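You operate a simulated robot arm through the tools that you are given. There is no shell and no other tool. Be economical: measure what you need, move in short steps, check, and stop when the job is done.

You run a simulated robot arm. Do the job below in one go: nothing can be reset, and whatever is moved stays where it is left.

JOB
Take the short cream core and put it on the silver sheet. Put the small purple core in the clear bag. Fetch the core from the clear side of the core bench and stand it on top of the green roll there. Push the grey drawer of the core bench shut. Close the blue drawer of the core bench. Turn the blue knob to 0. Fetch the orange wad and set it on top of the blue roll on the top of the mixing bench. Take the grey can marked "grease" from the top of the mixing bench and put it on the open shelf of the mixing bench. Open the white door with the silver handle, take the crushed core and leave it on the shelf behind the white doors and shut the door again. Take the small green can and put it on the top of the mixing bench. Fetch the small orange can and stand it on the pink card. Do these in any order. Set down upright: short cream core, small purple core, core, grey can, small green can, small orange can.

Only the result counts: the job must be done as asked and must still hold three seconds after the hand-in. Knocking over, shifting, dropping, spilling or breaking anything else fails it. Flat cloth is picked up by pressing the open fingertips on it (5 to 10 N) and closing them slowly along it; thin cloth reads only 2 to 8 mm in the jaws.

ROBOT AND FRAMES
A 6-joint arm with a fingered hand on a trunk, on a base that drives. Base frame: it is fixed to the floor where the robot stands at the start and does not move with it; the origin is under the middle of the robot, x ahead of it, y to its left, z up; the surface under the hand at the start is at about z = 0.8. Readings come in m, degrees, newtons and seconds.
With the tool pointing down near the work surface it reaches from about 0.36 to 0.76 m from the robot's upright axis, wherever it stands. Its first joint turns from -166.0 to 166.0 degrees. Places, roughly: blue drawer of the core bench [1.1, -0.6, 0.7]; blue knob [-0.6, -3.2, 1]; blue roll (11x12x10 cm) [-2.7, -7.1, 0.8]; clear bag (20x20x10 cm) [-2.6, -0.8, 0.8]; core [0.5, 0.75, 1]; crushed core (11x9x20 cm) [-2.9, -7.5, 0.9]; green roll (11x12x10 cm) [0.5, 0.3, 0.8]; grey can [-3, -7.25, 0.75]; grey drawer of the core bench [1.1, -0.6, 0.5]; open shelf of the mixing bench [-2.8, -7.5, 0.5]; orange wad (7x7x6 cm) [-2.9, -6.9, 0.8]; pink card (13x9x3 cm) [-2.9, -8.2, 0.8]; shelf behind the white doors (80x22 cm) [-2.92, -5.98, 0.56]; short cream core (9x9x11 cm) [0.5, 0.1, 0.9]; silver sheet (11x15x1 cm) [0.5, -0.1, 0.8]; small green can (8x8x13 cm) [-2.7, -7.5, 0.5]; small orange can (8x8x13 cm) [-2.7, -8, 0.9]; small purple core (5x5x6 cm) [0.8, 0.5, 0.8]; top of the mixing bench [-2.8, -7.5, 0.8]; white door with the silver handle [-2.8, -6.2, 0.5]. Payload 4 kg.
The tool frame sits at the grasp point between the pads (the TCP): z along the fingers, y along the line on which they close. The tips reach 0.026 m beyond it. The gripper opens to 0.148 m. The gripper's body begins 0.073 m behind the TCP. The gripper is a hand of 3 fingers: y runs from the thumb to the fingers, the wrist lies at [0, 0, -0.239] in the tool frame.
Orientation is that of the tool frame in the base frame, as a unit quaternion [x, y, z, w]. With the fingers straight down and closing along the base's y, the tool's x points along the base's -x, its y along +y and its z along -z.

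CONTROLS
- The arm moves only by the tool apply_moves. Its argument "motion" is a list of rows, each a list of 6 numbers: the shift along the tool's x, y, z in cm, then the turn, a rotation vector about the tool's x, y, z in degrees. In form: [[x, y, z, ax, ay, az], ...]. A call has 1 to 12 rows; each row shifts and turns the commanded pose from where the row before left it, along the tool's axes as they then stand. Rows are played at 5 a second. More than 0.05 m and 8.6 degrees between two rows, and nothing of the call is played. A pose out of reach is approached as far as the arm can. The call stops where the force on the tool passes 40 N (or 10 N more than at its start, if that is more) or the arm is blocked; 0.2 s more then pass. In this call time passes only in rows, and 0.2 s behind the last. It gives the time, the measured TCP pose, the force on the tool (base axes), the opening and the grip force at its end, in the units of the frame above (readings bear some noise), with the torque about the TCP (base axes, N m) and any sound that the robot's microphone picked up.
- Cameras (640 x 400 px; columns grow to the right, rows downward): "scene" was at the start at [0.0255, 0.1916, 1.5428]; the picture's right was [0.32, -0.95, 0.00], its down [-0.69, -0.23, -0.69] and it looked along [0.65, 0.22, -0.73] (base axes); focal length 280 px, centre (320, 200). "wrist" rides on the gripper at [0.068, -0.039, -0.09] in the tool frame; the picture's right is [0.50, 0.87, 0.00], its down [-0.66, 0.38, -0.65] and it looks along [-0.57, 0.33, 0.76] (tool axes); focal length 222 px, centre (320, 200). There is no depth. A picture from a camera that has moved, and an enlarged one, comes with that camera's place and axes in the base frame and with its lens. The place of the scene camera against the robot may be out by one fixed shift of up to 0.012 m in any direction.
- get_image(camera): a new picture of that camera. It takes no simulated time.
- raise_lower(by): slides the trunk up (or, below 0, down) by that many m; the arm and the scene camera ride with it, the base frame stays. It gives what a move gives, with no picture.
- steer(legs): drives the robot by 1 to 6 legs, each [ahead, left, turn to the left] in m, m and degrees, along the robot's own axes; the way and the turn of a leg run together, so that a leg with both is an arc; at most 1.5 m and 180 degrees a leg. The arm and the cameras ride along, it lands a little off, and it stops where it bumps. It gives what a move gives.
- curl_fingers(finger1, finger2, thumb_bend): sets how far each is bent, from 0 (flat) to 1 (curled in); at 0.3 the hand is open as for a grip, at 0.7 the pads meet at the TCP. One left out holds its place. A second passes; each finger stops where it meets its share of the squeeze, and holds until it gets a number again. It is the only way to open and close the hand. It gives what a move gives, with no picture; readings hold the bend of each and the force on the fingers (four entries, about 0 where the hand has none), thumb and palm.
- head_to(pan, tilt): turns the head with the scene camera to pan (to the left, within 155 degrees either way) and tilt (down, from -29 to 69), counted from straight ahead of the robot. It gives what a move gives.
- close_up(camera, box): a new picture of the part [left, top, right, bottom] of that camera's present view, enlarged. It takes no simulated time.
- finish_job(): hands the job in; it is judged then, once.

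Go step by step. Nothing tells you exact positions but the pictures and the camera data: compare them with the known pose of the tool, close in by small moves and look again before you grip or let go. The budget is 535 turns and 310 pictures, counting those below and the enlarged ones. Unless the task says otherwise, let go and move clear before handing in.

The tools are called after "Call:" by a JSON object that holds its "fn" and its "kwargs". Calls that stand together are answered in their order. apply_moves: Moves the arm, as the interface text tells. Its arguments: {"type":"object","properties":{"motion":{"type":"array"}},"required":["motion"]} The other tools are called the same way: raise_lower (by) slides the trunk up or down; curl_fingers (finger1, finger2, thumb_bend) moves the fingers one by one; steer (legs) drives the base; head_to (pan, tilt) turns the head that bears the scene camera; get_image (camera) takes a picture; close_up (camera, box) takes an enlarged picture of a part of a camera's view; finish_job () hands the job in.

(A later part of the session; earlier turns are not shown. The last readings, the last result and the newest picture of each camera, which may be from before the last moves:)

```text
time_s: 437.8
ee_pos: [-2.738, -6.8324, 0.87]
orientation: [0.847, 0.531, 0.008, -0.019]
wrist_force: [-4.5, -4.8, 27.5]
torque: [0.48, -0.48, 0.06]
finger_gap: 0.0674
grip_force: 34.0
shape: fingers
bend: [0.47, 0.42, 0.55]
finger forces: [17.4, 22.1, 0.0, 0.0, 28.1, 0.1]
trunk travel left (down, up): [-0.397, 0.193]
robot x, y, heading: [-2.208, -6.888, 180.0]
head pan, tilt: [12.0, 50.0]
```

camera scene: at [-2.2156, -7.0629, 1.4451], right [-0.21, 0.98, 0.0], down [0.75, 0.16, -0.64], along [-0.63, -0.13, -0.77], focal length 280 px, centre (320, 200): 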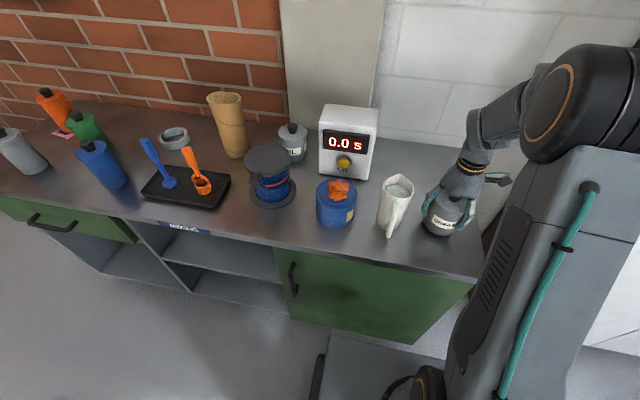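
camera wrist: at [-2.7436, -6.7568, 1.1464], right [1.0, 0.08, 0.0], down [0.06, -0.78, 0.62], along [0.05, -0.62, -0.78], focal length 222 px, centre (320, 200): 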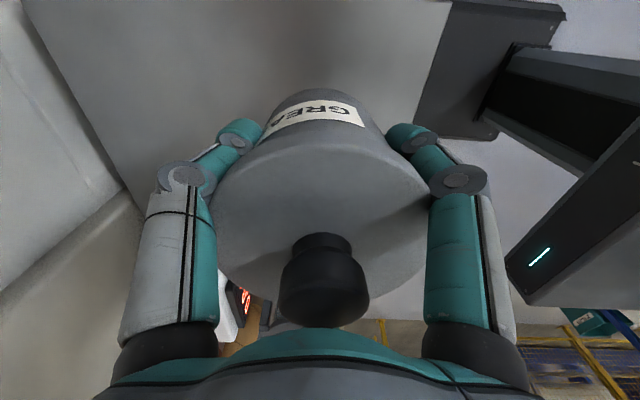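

Firm contact. I ease up, open, and raise.

Call:
{"fn": "raise_lower", "kwargs": {"by": 0.003}}

Call:
{"fn": "curl_fingers", "kwargs": {"finger1": 0.36, "finger2": 0.34, "thumb_bend": 0.4}}

Call:
{"fn": "raise_lower", "kwargs": {"by": 0.19}}

Call:
{"fn": "get_image", "kwargs": {"camera": "wrist"}}

Call:
{"fn": "close_up", "kwargs": {"camera": "scene", "box": [330, 130, 500, 300]}}

```text
time_s: 438.3
ee_pos: [-2.7368, -6.8334, 0.8714]
orientation: [0.846, 0.532, 0.009, -0.017]
wrist_force: [-5.6, -3.6, 16.9]
torque: [0.29, -0.14, 0.08]
finger_gap: 0.0675
grip_force: 31.6
shape: fingers
bend: [0.47, 0.42, 0.55]
finger forces: [15.4, 19.8, 0.0, 0.1, 27.4, 0.1]
trunk travel left (down, up): [-0.4, 0.19]
robot x, y, heading: [-2.2099, -6.8949, 179.8]
head pan, tilt: [12.0, 50.0]
```

```text
time_s: 439.3
ee_pos: [-2.7382, -6.8317, 0.8711]
orientation: [0.847, 0.532, 0.011, -0.017]
wrist_force: [-0.3, 0.2, 1.1]
torque: [0.0, -0.02, 0.02]
finger_gap: 0.1011
grip_force: 0.1
shape: fingers
bend: [0.36, 0.34, 0.4]
finger forces: [0.0, 0.0, 0.0, 0.1, 0.1, 0.0]
trunk travel left (down, up): [-0.4, 0.19]
robot x, y, heading: [-2.2108, -6.8914, 179.8]
head pan, tilt: [12.0, 50.0]
heard: snap
```

```text
time_s: 441.4
ee_pos: [-2.736, -6.8319, 1.0615]
orientation: [0.846, 0.532, 0.009, -0.017]
wrist_force: [0.7, -0.2, 0.4]
torque: [0.01, -0.01, 0.0]
finger_gap: 0.1011
grip_force: 0.1
shape: fingers
bend: [0.36, 0.34, 0.4]
finger forces: [0.1, 0.1, 0.0, 0.0, 0.0, 0.0]
trunk travel left (down, up): [-0.59, 0.0]
robot x, y, heading: [-2.205, -6.8946, 179.9]
head pan, tilt: [12.0, 50.0]
```

```text
108 pictures are left
camera wrist: at [-2.7435, -6.7574, 1.1544], right [1.0, 0.08, 0.0], down [0.06, -0.78, 0.62], along [0.05, -0.62, -0.78], focal length 222 px, centre (320, 200)
```

wrist: 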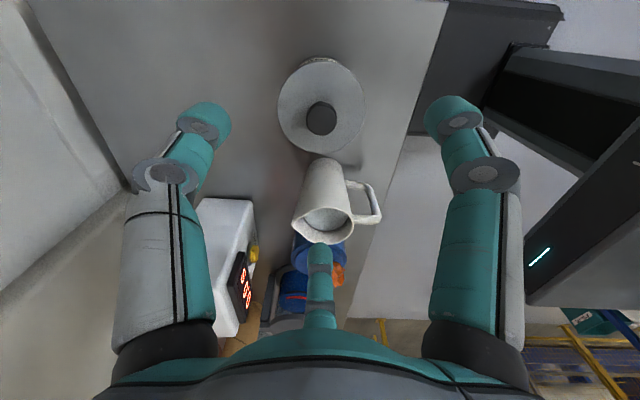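

```text
2.35 times, centred on (415, 215) of scene
camera zoom: at [-2.2156, -7.0629, 1.6281], right [-0.21, 0.98, 0.0], down [0.75, 0.16, -0.64], along [-0.63, -0.13, -0.77], focal length 660 px, centre (96, 165)
```

zoom: 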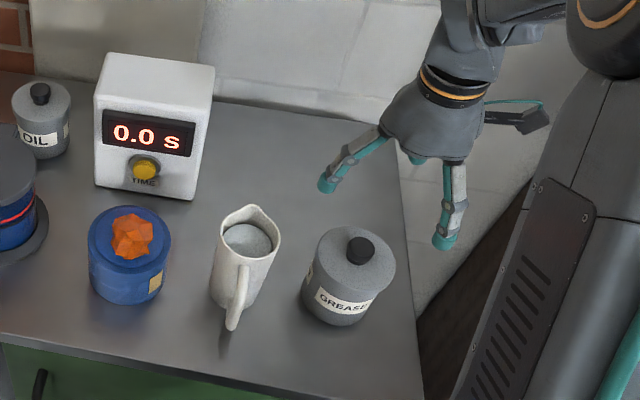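

The GREASE can stands upright at the bench's right end. Now I prepare the horizontal thumb‑up grasp: back off, shift right, complete the roll, lower the trunk and tilt forward.

Call:
{"fn": "steer", "kwargs": {"legs": [[-0.32, 0, 0], [0, -0.2, 0]]}}

Call:
{"fn": "raise_lower", "kwargs": {"by": -0.15}}

Call:
{"fn": "apply_moves", "kwargs": {"motion": [[0, 0, 0, 0, 0, -7.5], [0, 0, 0, 0, 0, -7.5], [0, 0, 0, 0, 0, -7]]}}

Call:
{"fn": "apply_moves", "kwargs": {"motion": [[0, -1.44, 0.1, 8.33, 0, 0], [0, -1.41, 0.31, 8.33, 0, 0], [0, -1.35, 0.51, 8.33, 0, 0], [0, -1.26, 0.7, 8.33, 0, 0], [0, -1.15, 0.87, 8.33, 0, 0], [0, -1.01, 1.03, 8.33, 0, 0], [0, -0.85, 1.17, 8.33, 0, 0], [0, -0.67, 1.28, 8.33, 0, 0], [0, -0.48, 1.36, 8.33, 0, 0]]}}

Call:
{"fn": "get_image", "kwargs": {"camera": "scene"}}

Call:
{"fn": "get_image", "kwargs": {"camera": "wrist"}}

```text
time_s: 444.7
ee_pos: [-2.4224, -6.6307, 1.0611]
orientation: [0.848, 0.53, 0.01, -0.017]
wrist_force: [-0.3, -0.2, 0.5]
torque: [-0.02, 0.02, 0.02]
finger_gap: 0.1014
grip_force: 0.1
shape: fingers
bend: [0.36, 0.34, 0.4]
finger forces: [0.0, 0.0, 0.0, 0.0, 0.0, 0.0]
trunk travel left (down, up): [-0.59, 0.0]
robot x, y, heading: [-1.8948, -6.6917, 179.5]
head pan, tilt: [12.0, 50.0]
```

```text
time_s: 446.5
ee_pos: [-2.4237, -6.6304, 0.9106]
orientation: [0.847, 0.531, 0.01, -0.017]
wrist_force: [-0.5, -0.1, -0.7]
torque: [0.02, 0.03, -0.02]
finger_gap: 0.1011
grip_force: 0.0
shape: fingers
bend: [0.36, 0.34, 0.4]
finger forces: [0.0, 0.0, 0.0, 0.0, 0.0, 0.0]
trunk travel left (down, up): [-0.44, 0.15]
robot x, y, heading: [-1.8976, -6.6941, 179.7]
head pan, tilt: [12.0, 50.0]
```

```text
time_s: 447.3
ee_pos: [-2.3859, -6.7092, 0.855]
orientation: [0.737, 0.674, 0.019, -0.036]
wrist_force: [0.0, 0.6, 0.4]
torque: [0.0, 0.01, 0.01]
finger_gap: 0.1011
grip_force: 0.1
shape: fingers
bend: [0.36, 0.34, 0.4]
finger forces: [0.1, 0.0, 0.1, 0.1, 0.1, 0.0]
out of reach, approached as far as the arm can: row 1, 2, 3
trunk travel left (down, up): [-0.44, 0.15]
robot x, y, heading: [-1.8957, -6.6902, 179.5]
head pan, tilt: [12.0, 50.0]
```

```text
time_s: 449.3
ee_pos: [-2.5324, -6.7993, 0.9118]
orientation: [0.589, 0.562, -0.343, -0.469]
wrist_force: [0.0, -0.1, -0.6]
torque: [0.01, -0.04, 0.0]
finger_gap: 0.1015
grip_force: 0.0
shape: fingers
bend: [0.36, 0.34, 0.4]
finger forces: [0.1, 0.0, 0.0, 0.0, 0.0, 0.0]
out of reach, approached as far as the arm can: row 3, 4, 6, 7, 8, 9
trunk travel left (down, up): [-0.44, 0.15]
robot x, y, heading: [-1.8936, -6.6939, 179.7]
head pan, tilt: [12.0, 50.0]
```

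```text
106 pictures are left
camera scene: at [-1.9025, -6.8635, 1.4782], right [-0.2, 0.98, 0.0], down [0.75, 0.15, -0.64], along [-0.63, -0.13, -0.77], focal length 280 px, centre (320, 200)
```

scene: 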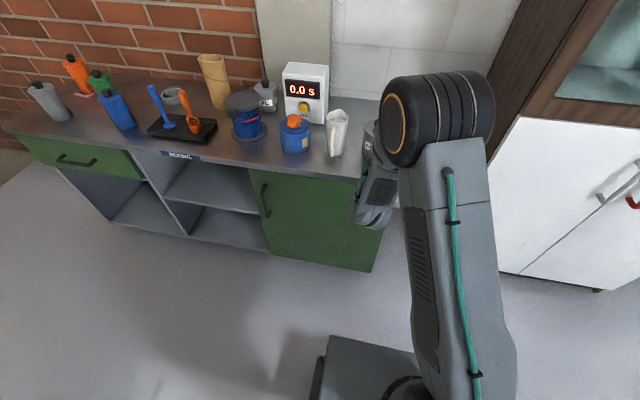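

```text
105 pictures are left
camera wrist: at [-2.454, -6.7503, 0.9861], right [0.36, 0.55, -0.75], down [0.65, -0.73, -0.23], along [-0.67, -0.41, -0.62], focal length 222 px, centre (320, 200)
```

wrist: 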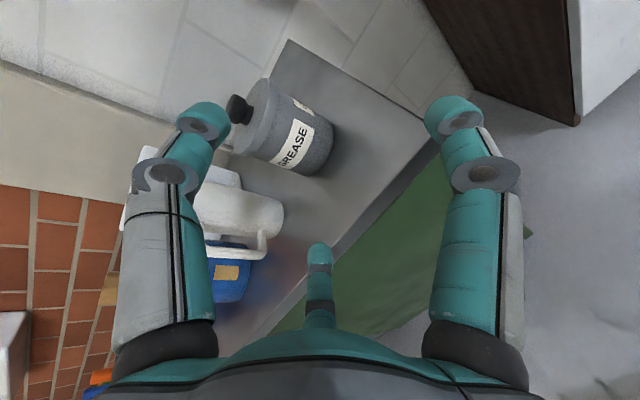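

The hand is near-horizontal at (−2.532, −6.799, 0.912), limited by reach; I can do the rest with base and trunk. I open the fingers, shift left 3.3 cm, lower 2.7 cm, and drive slowly ahead.

Call:
{"fn": "curl_fingers", "kwargs": {"finger1": 0.3, "finger2": 0.3, "thumb_bend": 0.12}}

Call:
{"fn": "steer", "kwargs": {"legs": [[0, 0.033, 0], [0.08, 0, 0]]}}

Call:
{"fn": "raise_lower", "kwargs": {"by": -0.027}}

Call:
{"fn": "get_image", "kwargs": {"camera": "wrist"}}

```text
time_s: 450.3
ee_pos: [-2.5322, -6.8001, 0.9117]
orientation: [0.588, 0.562, -0.343, -0.47]
wrist_force: [-0.2, -0.1, -0.5]
torque: [0.0, 0.0, -0.01]
finger_gap: 0.1447
grip_force: 0.0
shape: fingers
bend: [0.3, 0.3, 0.12]
finger forces: [0.0, 0.0, 0.0, 0.0, 0.1, 0.1]
trunk travel left (down, up): [-0.44, 0.15]
robot x, y, heading: [-1.8912, -6.6867, 179.4]
head pan, tilt: [12.0, 50.0]
```

```text
time_s: 451.8
ee_pos: [-2.6149, -6.8308, 0.9118]
orientation: [0.588, 0.562, -0.342, -0.47]
wrist_force: [-1.2, 0.9, -0.4]
torque: [-0.01, 0.02, -0.01]
finger_gap: 0.1447
grip_force: 0.0
shape: fingers
bend: [0.3, 0.3, 0.12]
finger forces: [0.0, 0.0, 0.0, 0.1, 0.1, 0.1]
trunk travel left (down, up): [-0.44, 0.15]
robot x, y, heading: [-1.9772, -6.7242, 179.7]
head pan, tilt: [12.0, 50.0]
```

```text
time_s: 452.5
ee_pos: [-2.6143, -6.8323, 0.8856]
orientation: [0.588, 0.562, -0.343, -0.47]
wrist_force: [-0.3, -0.2, 0.3]
torque: [0.02, 0.02, 0.02]
finger_gap: 0.1447
grip_force: 0.1
shape: fingers
bend: [0.3, 0.3, 0.12]
finger forces: [0.0, 0.0, 0.0, 0.0, 0.0, 0.0]
trunk travel left (down, up): [-0.413, 0.177]
robot x, y, heading: [-1.9775, -6.7271, 179.7]
head pan, tilt: [12.0, 50.0]
```

```text
104 pictures are left
camera wrist: at [-2.5347, -6.7826, 0.959], right [0.36, 0.56, -0.75], down [0.65, -0.73, -0.22], along [-0.67, -0.41, -0.62], focal length 222 px, centre (320, 200)
```

wrist: 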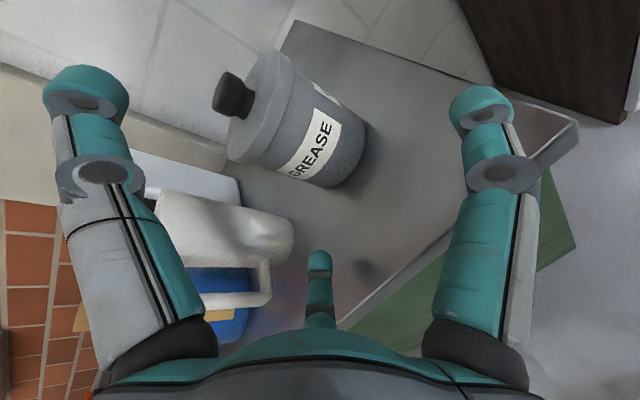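

Call:
{"fn": "steer", "kwargs": {"legs": [[0.07, 0, 0]]}}

Call:
{"fn": "get_image", "kwargs": {"camera": "wrist"}}

Call:
{"fn": "close_up", "kwargs": {"camera": "scene", "box": [280, 60, 480, 250]}}

```text
time_s: 453.5
ee_pos: [-2.6824, -6.83, 0.8839]
orientation: [0.589, 0.562, -0.342, -0.47]
wrist_force: [0.4, -0.3, 0.3]
torque: [-0.04, 0.01, 0.04]
finger_gap: 0.1446
grip_force: 0.0
shape: fingers
bend: [0.3, 0.3, 0.12]
finger forces: [0.1, 0.1, 0.0, 0.1, 0.0, 0.0]
trunk travel left (down, up): [-0.413, 0.177]
robot x, y, heading: [-2.0458, -6.7195, 179.6]
head pan, tilt: [12.0, 50.0]
```

```text
103 pictures are left
camera wrist: at [-2.6032, -6.7815, 0.959], right [0.36, 0.55, -0.75], down [0.65, -0.73, -0.22], along [-0.67, -0.41, -0.62], focal length 222 px, centre (320, 200)
```

wrist: 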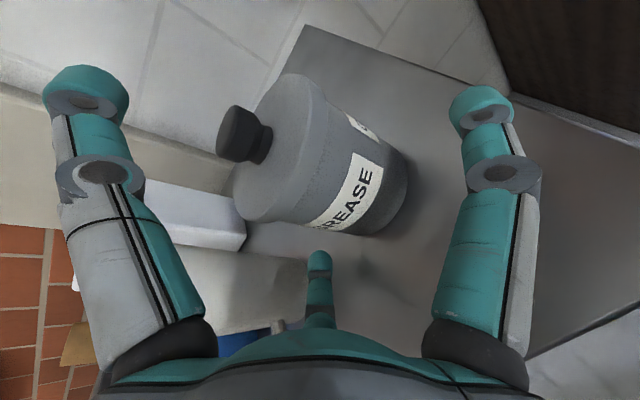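

```text
2.11 times, centred on (380, 155) of scene
camera zoom: at [-2.0517, -6.8958, 1.4511], right [-0.2, 0.98, 0.0], down [0.75, 0.15, -0.64], along [-0.63, -0.13, -0.77], focal length 590 px, centre (194, 295)
```

zoom: 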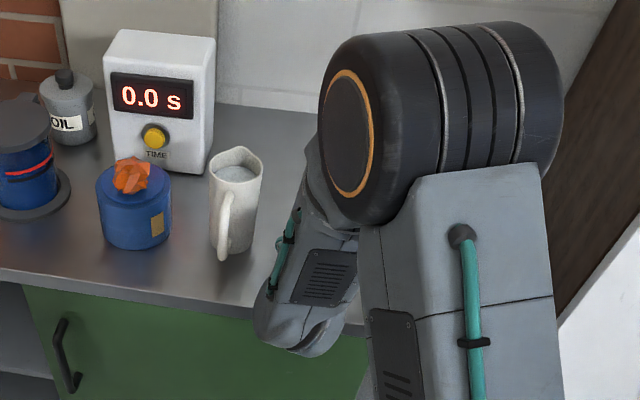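

Call:
{"fn": "steer", "kwargs": {"legs": [[0.035, 0, 0]]}}

Call:
{"fn": "get_image", "kwargs": {"camera": "wrist"}}

```text
time_s: 454.4
ee_pos: [-2.7174, -6.8307, 0.8847]
orientation: [0.588, 0.562, -0.343, -0.47]
wrist_force: [0.7, -0.4, 0.0]
torque: [0.0, -0.01, -0.02]
finger_gap: 0.1446
grip_force: 0.0
shape: fingers
bend: [0.3, 0.3, 0.12]
finger forces: [0.1, 0.0, 0.0, 0.0, 0.1, 0.1]
trunk travel left (down, up): [-0.413, 0.177]
robot x, y, heading: [-2.0795, -6.7273, 179.5]
head pan, tilt: [12.0, 50.0]
```

```text
101 pictures are left
camera wrist: at [-2.6382, -6.7814, 0.959], right [0.36, 0.55, -0.75], down [0.65, -0.73, -0.22], along [-0.67, -0.41, -0.62], focal length 222 px, centre (320, 200)
```

wrist: 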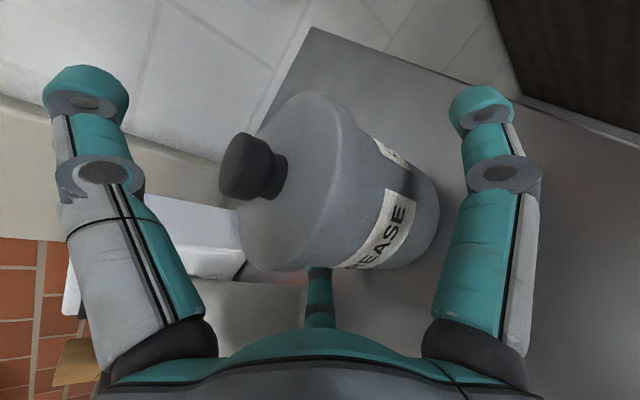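

The can is between the fingers. I close stage by stage: fingers and thumb lightly first.

Call:
{"fn": "curl_fingers", "kwargs": {"finger1": 0.45, "finger2": 0.45, "thumb_bend": 0.3}}

Call:
{"fn": "get_image", "kwargs": {"camera": "wrist"}}

```text
time_s: 455.4
ee_pos: [-2.7185, -6.8308, 0.8843]
orientation: [0.589, 0.562, -0.342, -0.47]
wrist_force: [0.2, 0.5, -0.5]
torque: [0.02, -0.01, -0.01]
finger_gap: 0.1069
grip_force: 0.9
shape: fingers
bend: [0.43, 0.43, 0.3]
finger forces: [1.5, 0.9, 0.0, 0.1, 0.0, 0.1]
trunk travel left (down, up): [-0.413, 0.177]
robot x, y, heading: [-2.0777, -6.7257, 179.4]
head pan, tilt: [12.0, 50.0]
```

```text
100 pictures are left
camera wrist: at [-2.6384, -6.7813, 0.9589], right [0.36, 0.55, -0.75], down [0.65, -0.73, -0.22], along [-0.67, -0.41, -0.62], focal length 222 px, centre (320, 200)
```

wrist: 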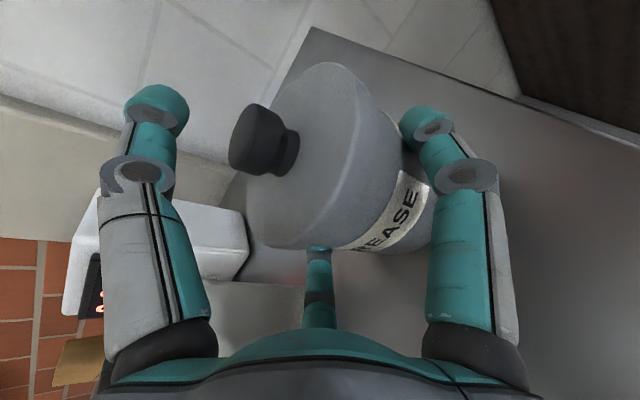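

Closing pushed the can back a little because the fingers were short of its widest point. I open, advance 3 cm more, and close again.

Call:
{"fn": "curl_fingers", "kwargs": {"finger1": 0.3, "finger2": 0.3, "thumb_bend": 0.12}}

Call:
{"fn": "steer", "kwargs": {"legs": [[0.035, 0, 0]]}}

Call:
{"fn": "get_image", "kwargs": {"camera": "wrist"}}

```text
time_s: 456.4
ee_pos: [-2.7176, -6.8299, 0.8845]
orientation: [0.588, 0.562, -0.343, -0.47]
wrist_force: [-0.1, 1.2, -0.5]
torque: [0.01, -0.01, -0.01]
finger_gap: 0.1447
grip_force: 0.1
shape: fingers
bend: [0.3, 0.3, 0.12]
finger forces: [0.0, 0.0, 0.1, 0.0, 0.0, 0.0]
trunk travel left (down, up): [-0.413, 0.177]
robot x, y, heading: [-2.0747, -6.7248, 179.7]
head pan, tilt: [12.0, 50.0]
```

```text
time_s: 457.2
ee_pos: [-2.753, -6.8291, 0.8846]
orientation: [0.589, 0.562, -0.342, -0.47]
wrist_force: [-0.3, -0.2, -0.4]
torque: [0.02, -0.02, 0.0]
finger_gap: 0.1449
grip_force: 0.0
shape: fingers
bend: [0.3, 0.3, 0.12]
finger forces: [0.0, 0.0, 0.0, 0.0, 0.0, 0.0]
trunk travel left (down, up): [-0.413, 0.177]
robot x, y, heading: [-2.1149, -6.7205, 179.7]
head pan, tilt: [12.0, 50.0]
```

```text
99 pictures are left
camera wrist: at [-2.6732, -6.7812, 0.959], right [0.36, 0.55, -0.75], down [0.65, -0.73, -0.22], along [-0.67, -0.41, -0.62], focal length 222 px, centre (320, 200)
```

wrist: 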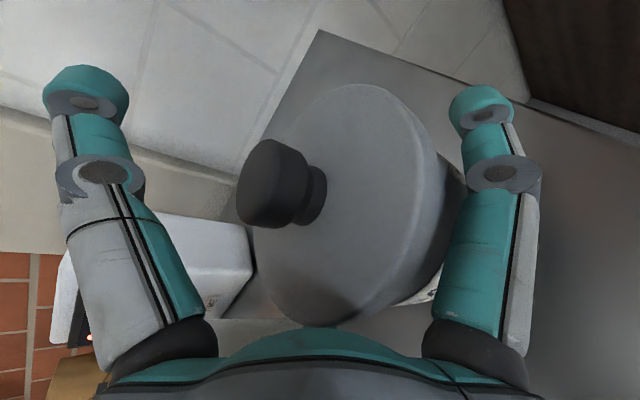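

Call:
{"fn": "curl_fingers", "kwargs": {"finger1": 0.43, "finger2": 0.43, "thumb_bend": 0.3}}

Call:
{"fn": "get_image", "kwargs": {"camera": "wrist"}}

```text
time_s: 458.2
ee_pos: [-2.7523, -6.8298, 0.8844]
orientation: [0.588, 0.562, -0.342, -0.47]
wrist_force: [-1.1, 0.9, -0.3]
torque: [0.0, 0.0, 0.0]
finger_gap: 0.1076
grip_force: 0.2
shape: fingers
bend: [0.42, 0.42, 0.3]
finger forces: [0.4, 0.6, 0.0, 0.0, 0.1, 0.0]
trunk travel left (down, up): [-0.413, 0.177]
robot x, y, heading: [-2.1192, -6.7251, 179.7]
head pan, tilt: [12.0, 50.0]
```

```text
98 pictures are left
camera wrist: at [-2.6733, -6.7812, 0.9589], right [0.36, 0.55, -0.75], down [0.65, -0.73, -0.22], along [-0.67, -0.41, -0.62], focal length 222 px, centre (320, 200)
```

wrist: 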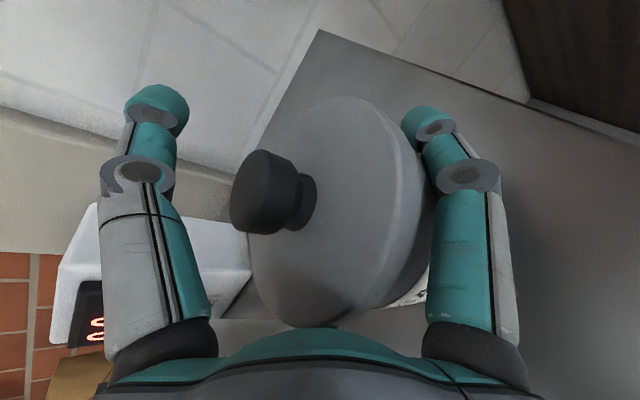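

Both side fingers touch. I bring the thumb onto the cap and tighten.

Call:
{"fn": "curl_fingers", "kwargs": {"finger1": 0.52, "finger2": 0.52, "thumb_bend": 0.42}}

Call:
{"fn": "get_image", "kwargs": {"camera": "wrist"}}

```text
time_s: 459.2
ee_pos: [-2.7534, -6.831, 0.8839]
orientation: [0.588, 0.562, -0.343, -0.47]
wrist_force: [-1.2, -0.5, -1.7]
torque: [0.02, -0.02, 0.02]
finger_gap: 0.0807
grip_force: 8.4
shape: fingers
bend: [0.46, 0.46, 0.42]
finger forces: [8.0, 8.1, 0.1, 0.1, 0.1, 0.0]
trunk travel left (down, up): [-0.413, 0.177]
robot x, y, heading: [-2.1145, -6.7213, 179.5]
head pan, tilt: [12.0, 50.0]
```

```text
97 pictures are left
camera wrist: at [-2.6734, -6.7812, 0.9588], right [0.36, 0.55, -0.75], down [0.65, -0.73, -0.22], along [-0.67, -0.41, -0.62], focal length 222 px, centre (320, 200)
```

wrist: 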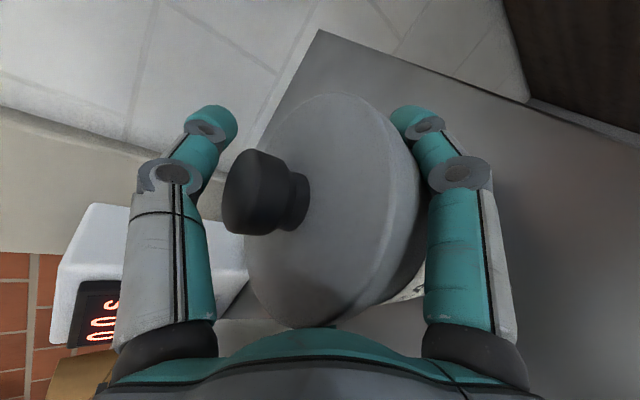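

Call:
{"fn": "curl_fingers", "kwargs": {"thumb_bend": 0.55}}

Call:
{"fn": "raise_lower", "kwargs": {"by": 0.03}}

Call:
{"fn": "get_image", "kwargs": {"camera": "wrist"}}

```text
time_s: 460.2
ee_pos: [-2.7533, -6.83, 0.8845]
orientation: [0.588, 0.561, -0.343, -0.471]
wrist_force: [-1.9, -0.3, 2.4]
torque: [-0.03, -0.07, 0.02]
finger_gap: 0.0667
grip_force: 13.7
shape: fingers
bend: [0.45, 0.46, 0.53]
finger forces: [9.6, 8.8, 0.0, 0.0, 8.3, 0.1]
trunk travel left (down, up): [-0.413, 0.177]
robot x, y, heading: [-2.1155, -6.7244, 179.6]
head pan, tilt: [12.0, 50.0]
```

```text
time_s: 461.0
ee_pos: [-2.7529, -6.8301, 0.9144]
orientation: [0.588, 0.563, -0.342, -0.47]
wrist_force: [0.0, 0.3, -2.2]
torque: [-0.01, 0.0, -0.01]
finger_gap: 0.0667
grip_force: 12.4
shape: fingers
bend: [0.45, 0.45, 0.53]
finger forces: [9.7, 8.7, 0.1, 0.0, 5.9, 0.0]
trunk travel left (down, up): [-0.443, 0.147]
robot x, y, heading: [-2.1123, -6.7209, 179.8]
head pan, tilt: [12.0, 50.0]
```

```text
96 pictures are left
camera wrist: at [-2.6734, -6.7813, 0.9887], right [0.36, 0.56, -0.75], down [0.65, -0.73, -0.22], along [-0.67, -0.41, -0.62], focal length 222 px, centre (320, 200)
```

wrist: 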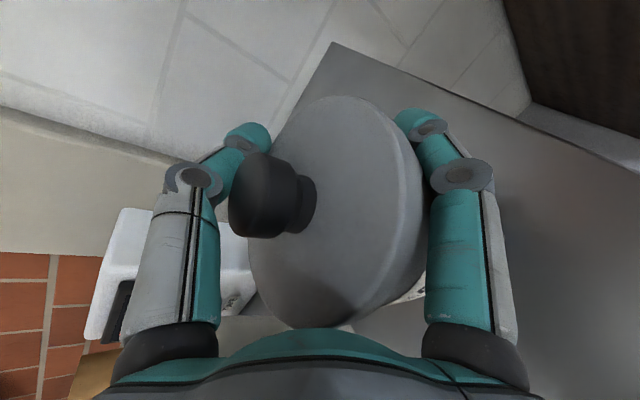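

The GREASE can is held (about 2 N weight). I back out, move left to the open bay, lower the trunk, and then check alignment before entering.

Call:
{"fn": "raise_lower", "kwargs": {"by": 0.05}}

Call:
{"fn": "steer", "kwargs": {"legs": [[-0.4, 0, 0], [0, 0.7, 0]]}}

Call:
{"fn": "raise_lower", "kwargs": {"by": -0.4}}

Call:
{"fn": "head_to", "kwargs": {"pan": 5, "tilt": 30}}

Call:
{"fn": "get_image", "kwargs": {"camera": "scene"}}

Call:
{"fn": "get_image", "kwargs": {"camera": "wrist"}}

```text
time_s: 461.9
ee_pos: [-2.752, -6.831, 0.9644]
orientation: [0.588, 0.563, -0.342, -0.469]
wrist_force: [-0.4, 0.3, -1.4]
torque: [-0.01, 0.02, 0.02]
finger_gap: 0.0665
grip_force: 12.9
shape: fingers
bend: [0.45, 0.45, 0.53]
finger forces: [9.7, 8.8, 0.0, 0.1, 5.9, 0.0]
trunk travel left (down, up): [-0.493, 0.097]
robot x, y, heading: [-2.1156, -6.7237, 179.5]
head pan, tilt: [12.0, 50.0]
```

```text
time_s: 467.8
ee_pos: [-2.3506, -7.5295, 0.9647]
orientation: [0.587, 0.563, -0.343, -0.469]
wrist_force: [-0.4, 0.9, -2.6]
torque: [0.0, 0.03, 0.02]
finger_gap: 0.0664
grip_force: 11.9
shape: fingers
bend: [0.45, 0.45, 0.53]
finger forces: [9.7, 8.8, 0.0, 0.1, 5.6, 0.0]
trunk travel left (down, up): [-0.493, 0.097]
robot x, y, heading: [-1.7108, -7.4216, 179.8]
head pan, tilt: [12.0, 50.0]
```

```text
time_s: 471.7
ee_pos: [-2.3512, -7.529, 0.5648]
orientation: [0.587, 0.563, -0.343, -0.469]
wrist_force: [0.2, -0.3, -2.0]
torque: [-0.02, 0.01, -0.03]
finger_gap: 0.0665
grip_force: 11.9
shape: fingers
bend: [0.45, 0.45, 0.53]
finger forces: [9.7, 8.7, 0.0, 0.0, 5.7, 0.0]
trunk travel left (down, up): [-0.093, 0.497]
robot x, y, heading: [-1.7156, -7.4181, 179.9]
head pan, tilt: [12.0, 50.0]
```

```text
time_s: 472.5
ee_pos: [-2.3495, -7.5292, 0.5648]
orientation: [0.587, 0.563, -0.343, -0.469]
wrist_force: [0.6, -0.2, -1.6]
torque: [0.01, 0.02, -0.01]
finger_gap: 0.0666
grip_force: 12.8
shape: fingers
bend: [0.45, 0.45, 0.53]
finger forces: [9.7, 8.7, 0.0, 0.0, 5.7, 0.0]
trunk travel left (down, up): [-0.093, 0.497]
robot x, y, heading: [-1.7151, -7.4179, 179.9]
head pan, tilt: [5.0, 30.0]
```

```text
95 pictures are left
camera scene: at [-1.7348, -7.5845, 1.1606], right [-0.08, 1.0, 0.0], down [0.5, 0.04, -0.87], along [-0.86, -0.07, -0.5], focal length 280 px, centre (320, 200)
```

scene: 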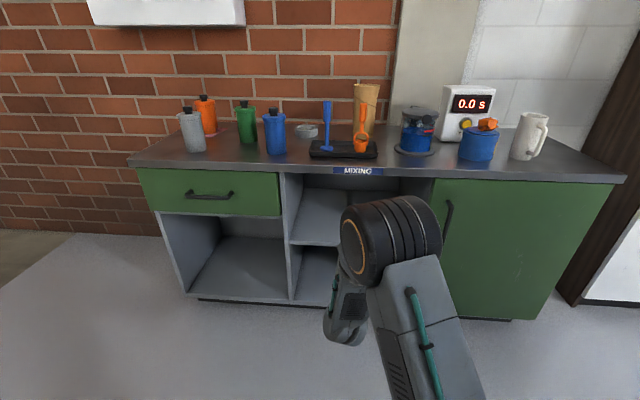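

```text
94 pictures are left
camera wrist: at [-2.2718, -7.4804, 0.6388], right [0.36, 0.56, -0.75], down [0.65, -0.72, -0.22], along [-0.67, -0.41, -0.62], focal length 222 px, centre (320, 200)
```

wrist: 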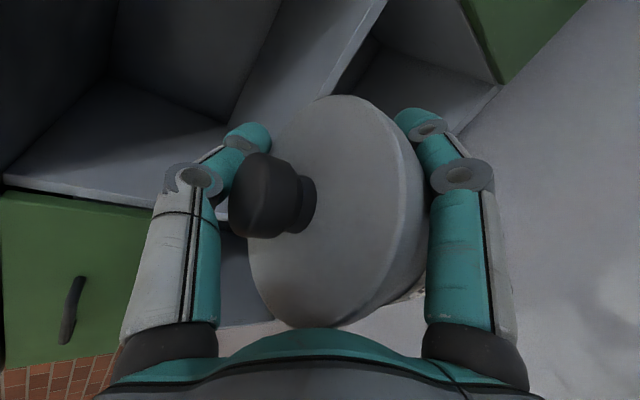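

Bay spans y ≈ −7.79…−7.26; the can is centred. I raise 1 cm for margin and drive in slowly in two steps.

Call:
{"fn": "raise_lower", "kwargs": {"by": 0.01}}

Call:
{"fn": "steer", "kwargs": {"legs": [[0.22, 0, 0]]}}

Call:
{"fn": "get_image", "kwargs": {"camera": "wrist"}}

Call:
{"fn": "get_image", "kwargs": {"camera": "scene"}}

```text
time_s: 473.1
ee_pos: [-2.3511, -7.5299, 0.574]
orientation: [0.587, 0.563, -0.344, -0.469]
wrist_force: [-0.1, -0.5, -1.7]
torque: [0.02, 0.04, -0.04]
finger_gap: 0.0665
grip_force: 11.8
shape: fingers
bend: [0.45, 0.45, 0.53]
finger forces: [9.8, 8.7, 0.0, 0.1, 5.6, 0.0]
trunk travel left (down, up): [-0.103, 0.487]
robot x, y, heading: [-1.7154, -7.4236, 179.7]
head pan, tilt: [5.0, 30.0]
```

```text
time_s: 474.8
ee_pos: [-2.573, -7.5307, 0.5742]
orientation: [0.586, 0.565, -0.344, -0.468]
wrist_force: [0.2, 0.3, -2.0]
torque: [0.0, 0.03, 0.0]
finger_gap: 0.0667
grip_force: 11.9
shape: fingers
bend: [0.45, 0.45, 0.53]
finger forces: [9.7, 8.8, 0.1, 0.0, 5.7, 0.0]
trunk travel left (down, up): [-0.103, 0.487]
robot x, y, heading: [-1.93, -7.4186, 179.8]
head pan, tilt: [5.0, 30.0]
```

```text
93 pictures are left
camera wrist: at [-2.4933, -7.4812, 0.6488], right [0.36, 0.56, -0.75], down [0.65, -0.72, -0.22], along [-0.67, -0.41, -0.62], focal length 222 px, centre (320, 200)
```

wrist: 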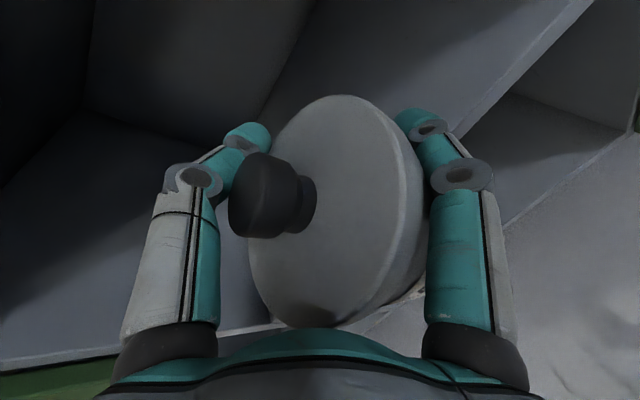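

```text
92 pictures are left
camera scene: at [-1.956, -7.584, 1.1707], right [-0.09, 1.0, 0.0], down [0.5, 0.04, -0.87], along [-0.86, -0.07, -0.5], focal length 280 px, centre (320, 200)
```

scene: 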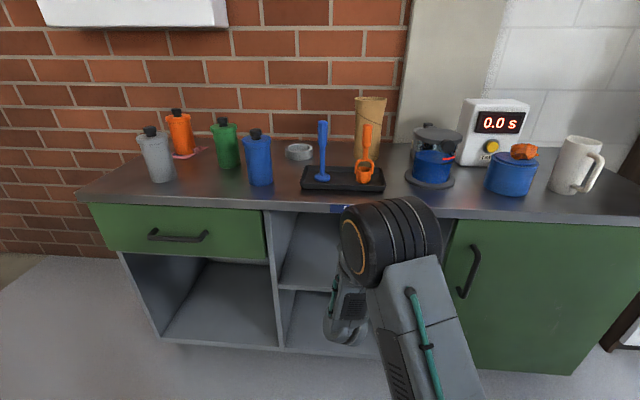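

Call:
{"fn": "steer", "kwargs": {"legs": [[0.14, 0, 0]]}}

Call:
{"fn": "get_image", "kwargs": {"camera": "wrist"}}

```text
time_s: 476.1
ee_pos: [-2.7103, -7.5305, 0.5742]
orientation: [0.586, 0.564, -0.344, -0.469]
wrist_force: [0.0, -0.5, -1.8]
torque: [0.01, 0.06, -0.02]
finger_gap: 0.0668
grip_force: 11.6
shape: fingers
bend: [0.45, 0.45, 0.53]
finger forces: [9.8, 8.7, 0.0, 0.0, 5.7, 0.1]
trunk travel left (down, up): [-0.103, 0.487]
robot x, y, heading: [-2.071, -7.4194, 179.9]
head pan, tilt: [5.0, 30.0]
```

```text
91 pictures are left
camera wrist: at [-2.6315, -7.4806, 0.6488], right [0.36, 0.56, -0.75], down [0.65, -0.72, -0.22], along [-0.67, -0.41, -0.62], focal length 222 px, centre (320, 200)
```

wrist: 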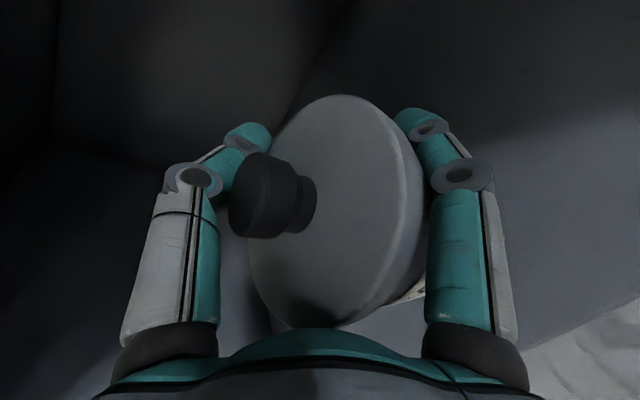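

Inside the bay. I lower stepwise to contact.

Call:
{"fn": "raise_lower", "kwargs": {"by": -0.02}}

Call:
{"fn": "raise_lower", "kwargs": {"by": -0.01}}

Call:
{"fn": "raise_lower", "kwargs": {"by": -0.006}}

```text
time_s: 476.8
ee_pos: [-2.7098, -7.5297, 0.5545]
orientation: [0.586, 0.564, -0.344, -0.469]
wrist_force: [0.0, 0.3, -3.1]
torque: [0.01, 0.02, 0.03]
finger_gap: 0.0668
grip_force: 12.3
shape: fingers
bend: [0.45, 0.45, 0.53]
finger forces: [9.7, 8.6, 0.1, 0.0, 5.8, 0.1]
trunk travel left (down, up): [-0.083, 0.507]
robot x, y, heading: [-2.0748, -7.4197, 179.9]
head pan, tilt: [5.0, 30.0]
```

```text
time_s: 477.3
ee_pos: [-2.7095, -7.5301, 0.5445]
orientation: [0.586, 0.563, -0.344, -0.47]
wrist_force: [-1.2, -1.5, 2.1]
torque: [0.0, -0.16, 0.01]
finger_gap: 0.0667
grip_force: 12.3
shape: fingers
bend: [0.45, 0.45, 0.53]
finger forces: [9.2, 7.8, 0.0, 0.0, 7.9, 0.1]
trunk travel left (down, up): [-0.073, 0.517]
robot x, y, heading: [-2.0745, -7.4225, 179.8]
head pan, tilt: [5.0, 30.0]
```

```text
time_s: 477.9
ee_pos: [-2.7117, -7.5304, 0.5415]
orientation: [0.586, 0.563, -0.345, -0.47]
wrist_force: [-4.6, -1.2, 21.5]
torque: [-0.12, -0.88, -0.01]
finger_gap: 0.0683
grip_force: 17.6
shape: fingers
bend: [0.45, 0.46, 0.52]
finger forces: [8.6, 7.6, 0.0, 0.0, 19.3, 0.0]
trunk travel left (down, up): [-0.067, 0.523]
robot x, y, heading: [-2.0736, -7.4214, 179.8]
head pan, tilt: [5.0, 30.0]
```

Contact. I ease up 2 mm, then release thumb first and then the fingers.

Call:
{"fn": "raise_lower", "kwargs": {"by": 0.003}}

Call:
{"fn": "curl_fingers", "kwargs": {"thumb_bend": 0.42}}

Call:
{"fn": "curl_fingers", "kwargs": {"finger1": 0.41, "finger2": 0.41, "thumb_bend": 0.2}}

Call:
{"fn": "get_image", "kwargs": {"camera": "wrist"}}

```text
time_s: 478.4
ee_pos: [-2.7103, -7.5301, 0.542]
orientation: [0.587, 0.563, -0.343, -0.469]
wrist_force: [-3.9, -0.6, 14.6]
torque: [-0.07, -0.51, -0.05]
finger_gap: 0.068
grip_force: 15.7
shape: fingers
bend: [0.46, 0.46, 0.52]
finger forces: [8.6, 8.3, 0.0, 0.0, 14.5, 0.1]
trunk travel left (down, up): [-0.07, 0.52]
robot x, y, heading: [-2.0737, -7.4192, 180.1]
head pan, tilt: [5.0, 30.0]
```

```text
time_s: 479.4
ee_pos: [-2.7104, -7.5295, 0.5425]
orientation: [0.587, 0.564, -0.343, -0.469]
wrist_force: [1.2, 0.2, -1.5]
torque: [-0.06, -0.02, 0.03]
finger_gap: 0.0794
grip_force: 9.0
shape: fingers
bend: [0.46, 0.46, 0.42]
finger forces: [9.0, 9.1, 0.0, 0.1, 0.1, 0.0]
trunk travel left (down, up): [-0.07, 0.52]
robot x, y, heading: [-2.0776, -7.4174, 180.1]
head pan, tilt: [5.0, 30.0]
```

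```text
time_s: 480.4
ee_pos: [-2.7108, -7.5307, 0.5412]
orientation: [0.587, 0.564, -0.344, -0.469]
wrist_force: [0.7, 0.1, 0.4]
torque: [0.0, 0.0, 0.01]
finger_gap: 0.1203
grip_force: 0.1
shape: fingers
bend: [0.41, 0.41, 0.2]
finger forces: [0.1, 0.0, 0.0, 0.1, 0.0, 0.1]
trunk travel left (down, up): [-0.07, 0.52]
robot x, y, heading: [-2.0716, -7.4194, 179.9]
head pan, tilt: [5.0, 30.0]
```

```text
90 pictures are left
camera wrist: at [-2.6315, -7.4806, 0.6158], right [0.36, 0.56, -0.75], down [0.65, -0.72, -0.22], along [-0.67, -0.41, -0.62], focal length 222 px, centre (320, 200)
```

wrist: 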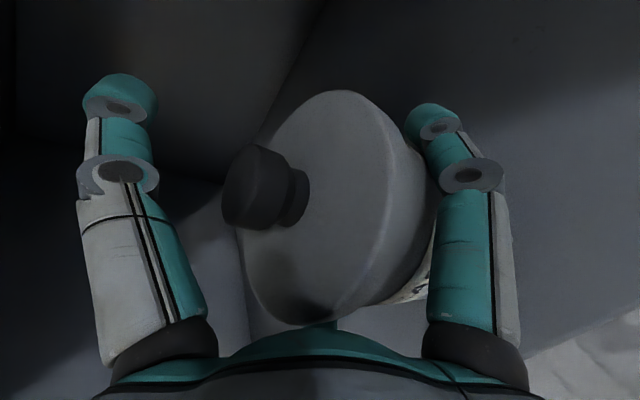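

Released. I open wider and back straight out, then look.

Call:
{"fn": "curl_fingers", "kwargs": {"finger1": 0.34, "finger2": 0.34, "thumb_bend": 0.12}}

Call:
{"fn": "steer", "kwargs": {"legs": [[-0.15, 0, 0]]}}

Call:
{"fn": "get_image", "kwargs": {"camera": "wrist"}}

Call:
{"fn": "steer", "kwargs": {"legs": [[-0.3, 0, 0]]}}

Call:
{"fn": "get_image", "kwargs": {"camera": "scene"}}

```text
time_s: 481.4
ee_pos: [-2.7104, -7.5292, 0.542]
orientation: [0.587, 0.564, -0.344, -0.469]
wrist_force: [0.6, -0.2, 0.5]
torque: [-0.01, 0.01, 0.01]
finger_gap: 0.1388
grip_force: 0.1
shape: fingers
bend: [0.34, 0.34, 0.12]
finger forces: [0.0, 0.0, 0.0, 0.0, 0.1, 0.0]
trunk travel left (down, up): [-0.07, 0.52]
robot x, y, heading: [-2.0744, -7.4205, 180.0]
head pan, tilt: [5.0, 30.0]
```

```text
time_s: 482.8
ee_pos: [-2.5616, -7.5317, 0.5429]
orientation: [0.586, 0.565, -0.345, -0.468]
wrist_force: [-0.5, 0.1, 0.4]
torque: [0.0, 0.0, -0.04]
finger_gap: 0.139
grip_force: 0.0
shape: fingers
bend: [0.34, 0.34, 0.12]
finger forces: [0.0, 0.0, 0.1, 0.1, 0.0, 0.1]
trunk travel left (down, up): [-0.07, 0.52]
robot x, y, heading: [-1.9217, -7.4185, -179.9]
head pan, tilt: [5.0, 30.0]
```

```text
89 pictures are left
camera wrist: at [-2.4832, -7.4821, 0.6159], right [0.36, 0.56, -0.75], down [0.66, -0.72, -0.22], along [-0.67, -0.41, -0.62], focal length 222 px, centre (320, 200)
```

wrist: 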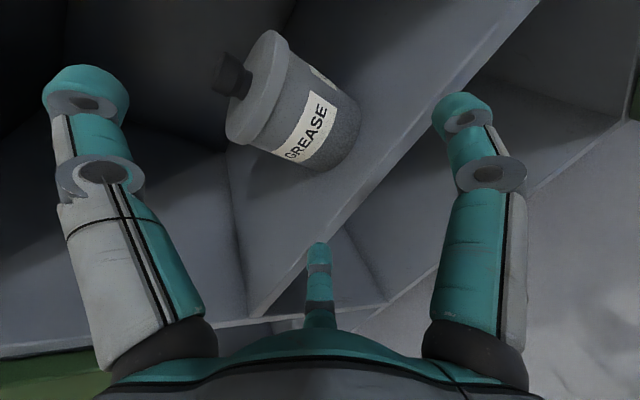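

```text
time_s: 484.8
ee_pos: [-2.2629, -7.5313, 0.5414]
orientation: [0.587, 0.564, -0.344, -0.468]
wrist_force: [0.5, -0.2, -0.5]
torque: [0.01, 0.03, 0.03]
finger_gap: 0.1387
grip_force: 0.1
shape: fingers
bend: [0.34, 0.34, 0.12]
finger forces: [0.1, 0.1, 0.0, 0.0, 0.0, 0.0]
trunk travel left (down, up): [-0.07, 0.52]
robot x, y, heading: [-1.6288, -7.4179, 180.0]
head pan, tilt: [5.0, 30.0]
```

```text
88 pictures are left
camera scene: at [-1.6461, -7.5841, 1.1377], right [-0.09, 1.0, 0.0], down [0.5, 0.04, -0.87], along [-0.86, -0.07, -0.5], focal length 280 px, centre (320, 200)
```

scene: 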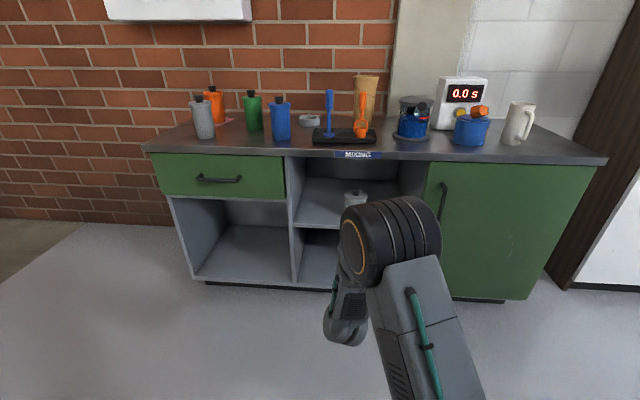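

The GREASE can stands upright on the open shelf. Now the cabinet door: I raise the hand to handle height with the trunk, keep this arm pose, and drive in front of the silver handle.

Call:
{"fn": "raise_lower", "kwargs": {"by": 0.24}}

Call:
{"fn": "steer", "kwargs": {"legs": [[0, -1.48, 0]]}}

Call:
{"fn": "head_to", "kwargs": {"pan": 0, "tilt": 20}}

Call:
{"fn": "get_image", "kwargs": {"camera": "scene"}}

Call:
{"fn": "get_image", "kwargs": {"camera": "wrist"}}

```text
time_s: 487.3
ee_pos: [-2.2621, -7.5301, 0.781]
orientation: [0.587, 0.564, -0.343, -0.468]
wrist_force: [-0.1, 1.2, 0.3]
torque: [0.04, -0.02, -0.01]
finger_gap: 0.1387
grip_force: 0.0
shape: fingers
bend: [0.34, 0.34, 0.12]
finger forces: [0.0, 0.1, 0.1, 0.1, 0.0, 0.0]
trunk travel left (down, up): [-0.31, 0.28]
robot x, y, heading: [-1.6293, -7.4236, 179.7]
head pan, tilt: [5.0, 30.0]
```

```text
time_s: 494.8
ee_pos: [-2.2763, -6.041, 0.7812]
orientation: [0.581, 0.57, -0.35, -0.464]
wrist_force: [0.3, -0.3, -0.5]
torque: [0.04, -0.03, 0.02]
finger_gap: 0.1389
grip_force: 0.1
shape: fingers
bend: [0.34, 0.34, 0.12]
finger forces: [0.0, 0.0, 0.0, 0.0, 0.0, 0.0]
trunk travel left (down, up): [-0.31, 0.28]
robot x, y, heading: [-1.6394, -5.9148, -178.6]
head pan, tilt: [5.0, 30.0]
```

```text
time_s: 495.5
ee_pos: [-2.276, -6.0409, 0.7812]
orientation: [0.58, 0.571, -0.349, -0.464]
wrist_force: [-0.2, 0.2, 0.0]
torque: [0.02, 0.0, -0.03]
finger_gap: 0.1388
grip_force: 0.1
shape: fingers
bend: [0.34, 0.34, 0.12]
finger forces: [0.0, 0.0, 0.0, 0.0, 0.0, 0.1]
trunk travel left (down, up): [-0.31, 0.28]
robot x, y, heading: [-1.6427, -5.9184, -178.6]
head pan, tilt: [0.0, 20.0]
```

```text
87 pictures are left
camera scene: at [-1.6614, -6.0721, 1.3937], right [-0.02, 1.0, 0.0], down [0.34, 0.01, -0.94], along [-0.94, -0.02, -0.34], focal length 280 px, centre (320, 200)
```

scene: 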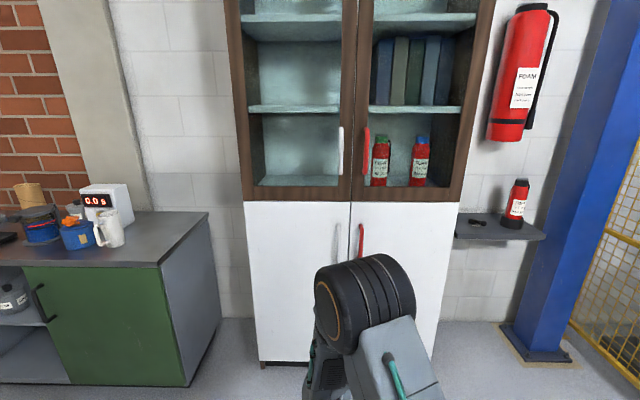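

```text
86 pictures are left
camera wrist: at [-2.1981, -5.9903, 0.8558], right [0.34, 0.57, -0.75], down [0.67, -0.71, -0.22], along [-0.66, -0.43, -0.62], focal length 222 px, centre (320, 200)
```

wrist: 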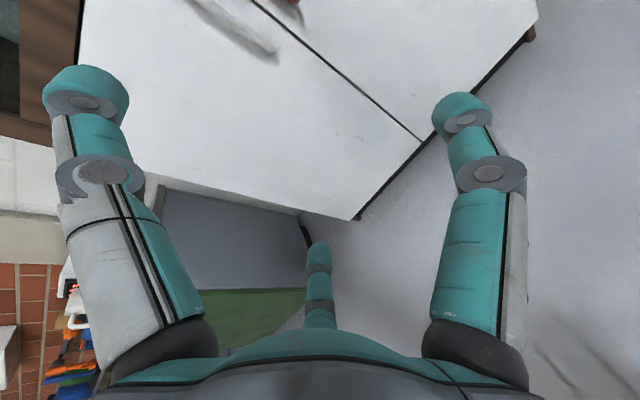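

The handle is at about y −6.025, z 0.71–0.89, x ≈ −2.76. I narrow the fingers (the red handle is close), shift right slightly and drive up to it.

Call:
{"fn": "curl_fingers", "kwargs": {"finger1": 0.52, "finger2": 0.52, "thumb_bend": 0.1}}

Call:
{"fn": "steer", "kwargs": {"legs": [[0.32, -0.025, -1.2]]}}

Call:
{"fn": "get_image", "kwargs": {"camera": "wrist"}}

```text
time_s: 496.5
ee_pos: [-2.2765, -6.0415, 0.7816]
orientation: [0.58, 0.571, -0.349, -0.464]
wrist_force: [0.4, 0.3, -0.1]
torque: [0.01, 0.0, 0.02]
finger_gap: 0.116
grip_force: 0.0
shape: fingers
bend: [0.52, 0.52, 0.1]
finger forces: [0.1, 0.0, 0.0, 0.0, 0.1, 0.1]
trunk travel left (down, up): [-0.31, 0.28]
robot x, y, heading: [-1.6414, -5.916, -178.8]
head pan, tilt: [0.0, 20.0]
```

```text
time_s: 498.6
ee_pos: [-2.5998, -6.0063, 0.7812]
orientation: [0.586, 0.565, -0.344, -0.468]
wrist_force: [-0.8, 0.4, 0.0]
torque: [-0.03, 0.01, -0.02]
finger_gap: 0.1161
grip_force: 0.0
shape: fingers
bend: [0.52, 0.52, 0.1]
finger forces: [0.1, 0.1, 0.0, 0.0, 0.0, 0.0]
trunk travel left (down, up): [-0.31, 0.28]
robot x, y, heading: [-1.9618, -5.8974, -179.9]
head pan, tilt: [0.0, 20.0]
```

```text
85 pictures are left
camera wrist: at [-2.521, -5.9567, 0.8559], right [0.36, 0.56, -0.75], down [0.66, -0.72, -0.22], along [-0.67, -0.41, -0.62], focal length 222 px, centre (320, 200)
```

wrist: 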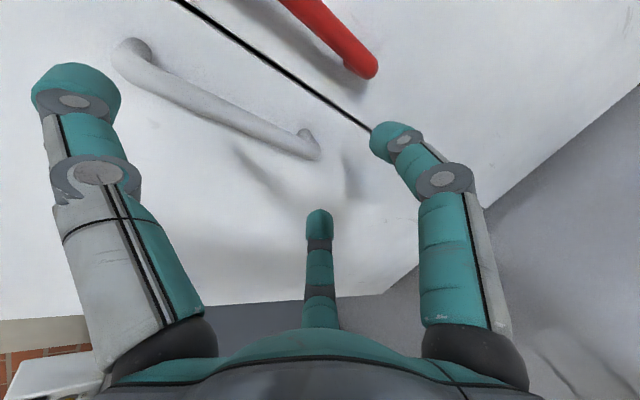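

The bar is at (−2.751, −6.029). I shift left 2.3 cm and drive ahead 14 cm so it sits between the fingers.

Call:
{"fn": "steer", "kwargs": {"legs": [[0, 0.023, 0], [0.1, 0, 0]]}}

Call:
{"fn": "get_image", "kwargs": {"camera": "wrist"}}

```text
time_s: 500.2
ee_pos: [-2.6999, -6.0296, 0.7818]
orientation: [0.585, 0.566, -0.343, -0.469]
wrist_force: [-0.7, -9.6, -0.1]
torque: [0.97, -0.08, 0.37]
finger_gap: 0.1182
grip_force: 4.8
shape: fingers
bend: [0.52, 0.52, 0.09]
finger forces: [0.1, 0.1, 0.0, 0.0, 9.7, 0.0]
trunk travel left (down, up): [-0.31, 0.28]
robot x, y, heading: [-2.0607, -5.9141, -180.2]
head pan, tilt: [0.0, 20.0]
```

```text
84 pictures are left
camera wrist: at [-2.6215, -5.9803, 0.8559], right [0.36, 0.56, -0.75], down [0.66, -0.72, -0.23], along [-0.66, -0.41, -0.62], focal length 222 px, centre (320, 200)
```

wrist: 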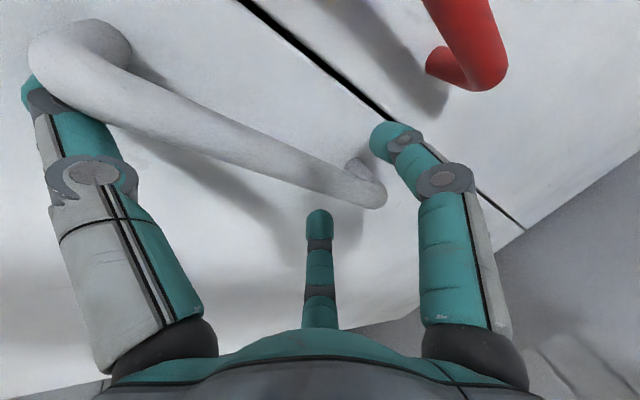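

The thumb touched the upper end of the bar. I back off, raise 5 cm so the thumb passes above the handle, and approach again.

Call:
{"fn": "steer", "kwargs": {"legs": [[-0.07, 0, 0]]}}

Call:
{"fn": "raise_lower", "kwargs": {"by": 0.055}}

Call:
{"fn": "steer", "kwargs": {"legs": [[0.07, 0, 0]]}}

Call:
{"fn": "get_image", "kwargs": {"camera": "wrist"}}

```text
time_s: 501.5
ee_pos: [-2.6306, -6.0383, 0.7816]
orientation: [0.578, 0.573, -0.347, -0.466]
wrist_force: [-1.6, -5.4, -1.0]
torque: [0.61, -0.2, 0.15]
finger_gap: 0.116
grip_force: 3.4
shape: fingers
bend: [0.52, 0.52, 0.1]
finger forces: [0.0, 0.0, 0.0, 0.1, 6.4, 0.1]
trunk travel left (down, up): [-0.31, 0.28]
robot x, y, heading: [-1.9912, -5.9189, -179.9]
head pan, tilt: [0.0, 20.0]
stopped in leg 1: the force on the tool passed its limit at 42 N (the readings are from after the stop); the commanded pose is now the measured one
```

```text
time_s: 502.5
ee_pos: [-2.6311, -6.037, 0.837]
orientation: [0.578, 0.572, -0.348, -0.466]
wrist_force: [0.0, -0.6, -0.5]
torque: [0.03, 0.01, 0.05]
finger_gap: 0.1161
grip_force: 0.1
shape: fingers
bend: [0.52, 0.52, 0.1]
finger forces: [0.0, 0.0, 0.0, 0.0, 0.0, 0.0]
trunk travel left (down, up): [-0.365, 0.225]
robot x, y, heading: [-1.9947, -5.9169, -179.6]
head pan, tilt: [0.0, 20.0]
```

```text
time_s: 503.5
ee_pos: [-2.7013, -6.037, 0.8362]
orientation: [0.579, 0.572, -0.347, -0.466]
wrist_force: [-0.4, -0.5, 0.2]
torque: [-0.01, 0.03, 0.04]
finger_gap: 0.1166
grip_force: 0.1
shape: fingers
bend: [0.52, 0.52, 0.1]
finger forces: [0.0, 0.1, 0.0, 0.0, 0.1, 0.1]
trunk travel left (down, up): [-0.365, 0.225]
robot x, y, heading: [-2.0622, -5.9141, -180.0]
head pan, tilt: [0.0, 20.0]
```

```text
83 pictures are left
camera wrist: at [-2.6234, -5.986, 0.9114], right [0.35, 0.57, -0.74], down [0.67, -0.71, -0.23], along [-0.66, -0.42, -0.63], focal length 222 px, centre (320, 200)
```

wrist: 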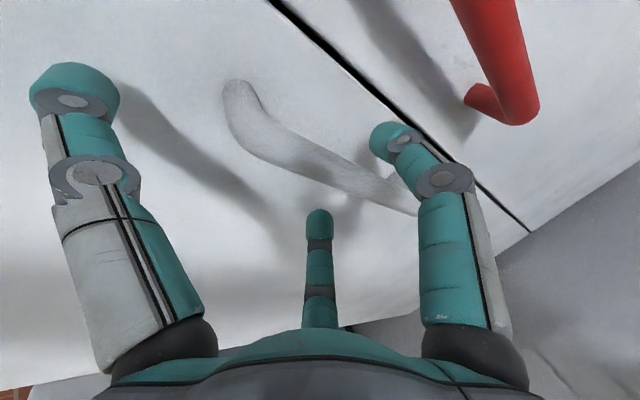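

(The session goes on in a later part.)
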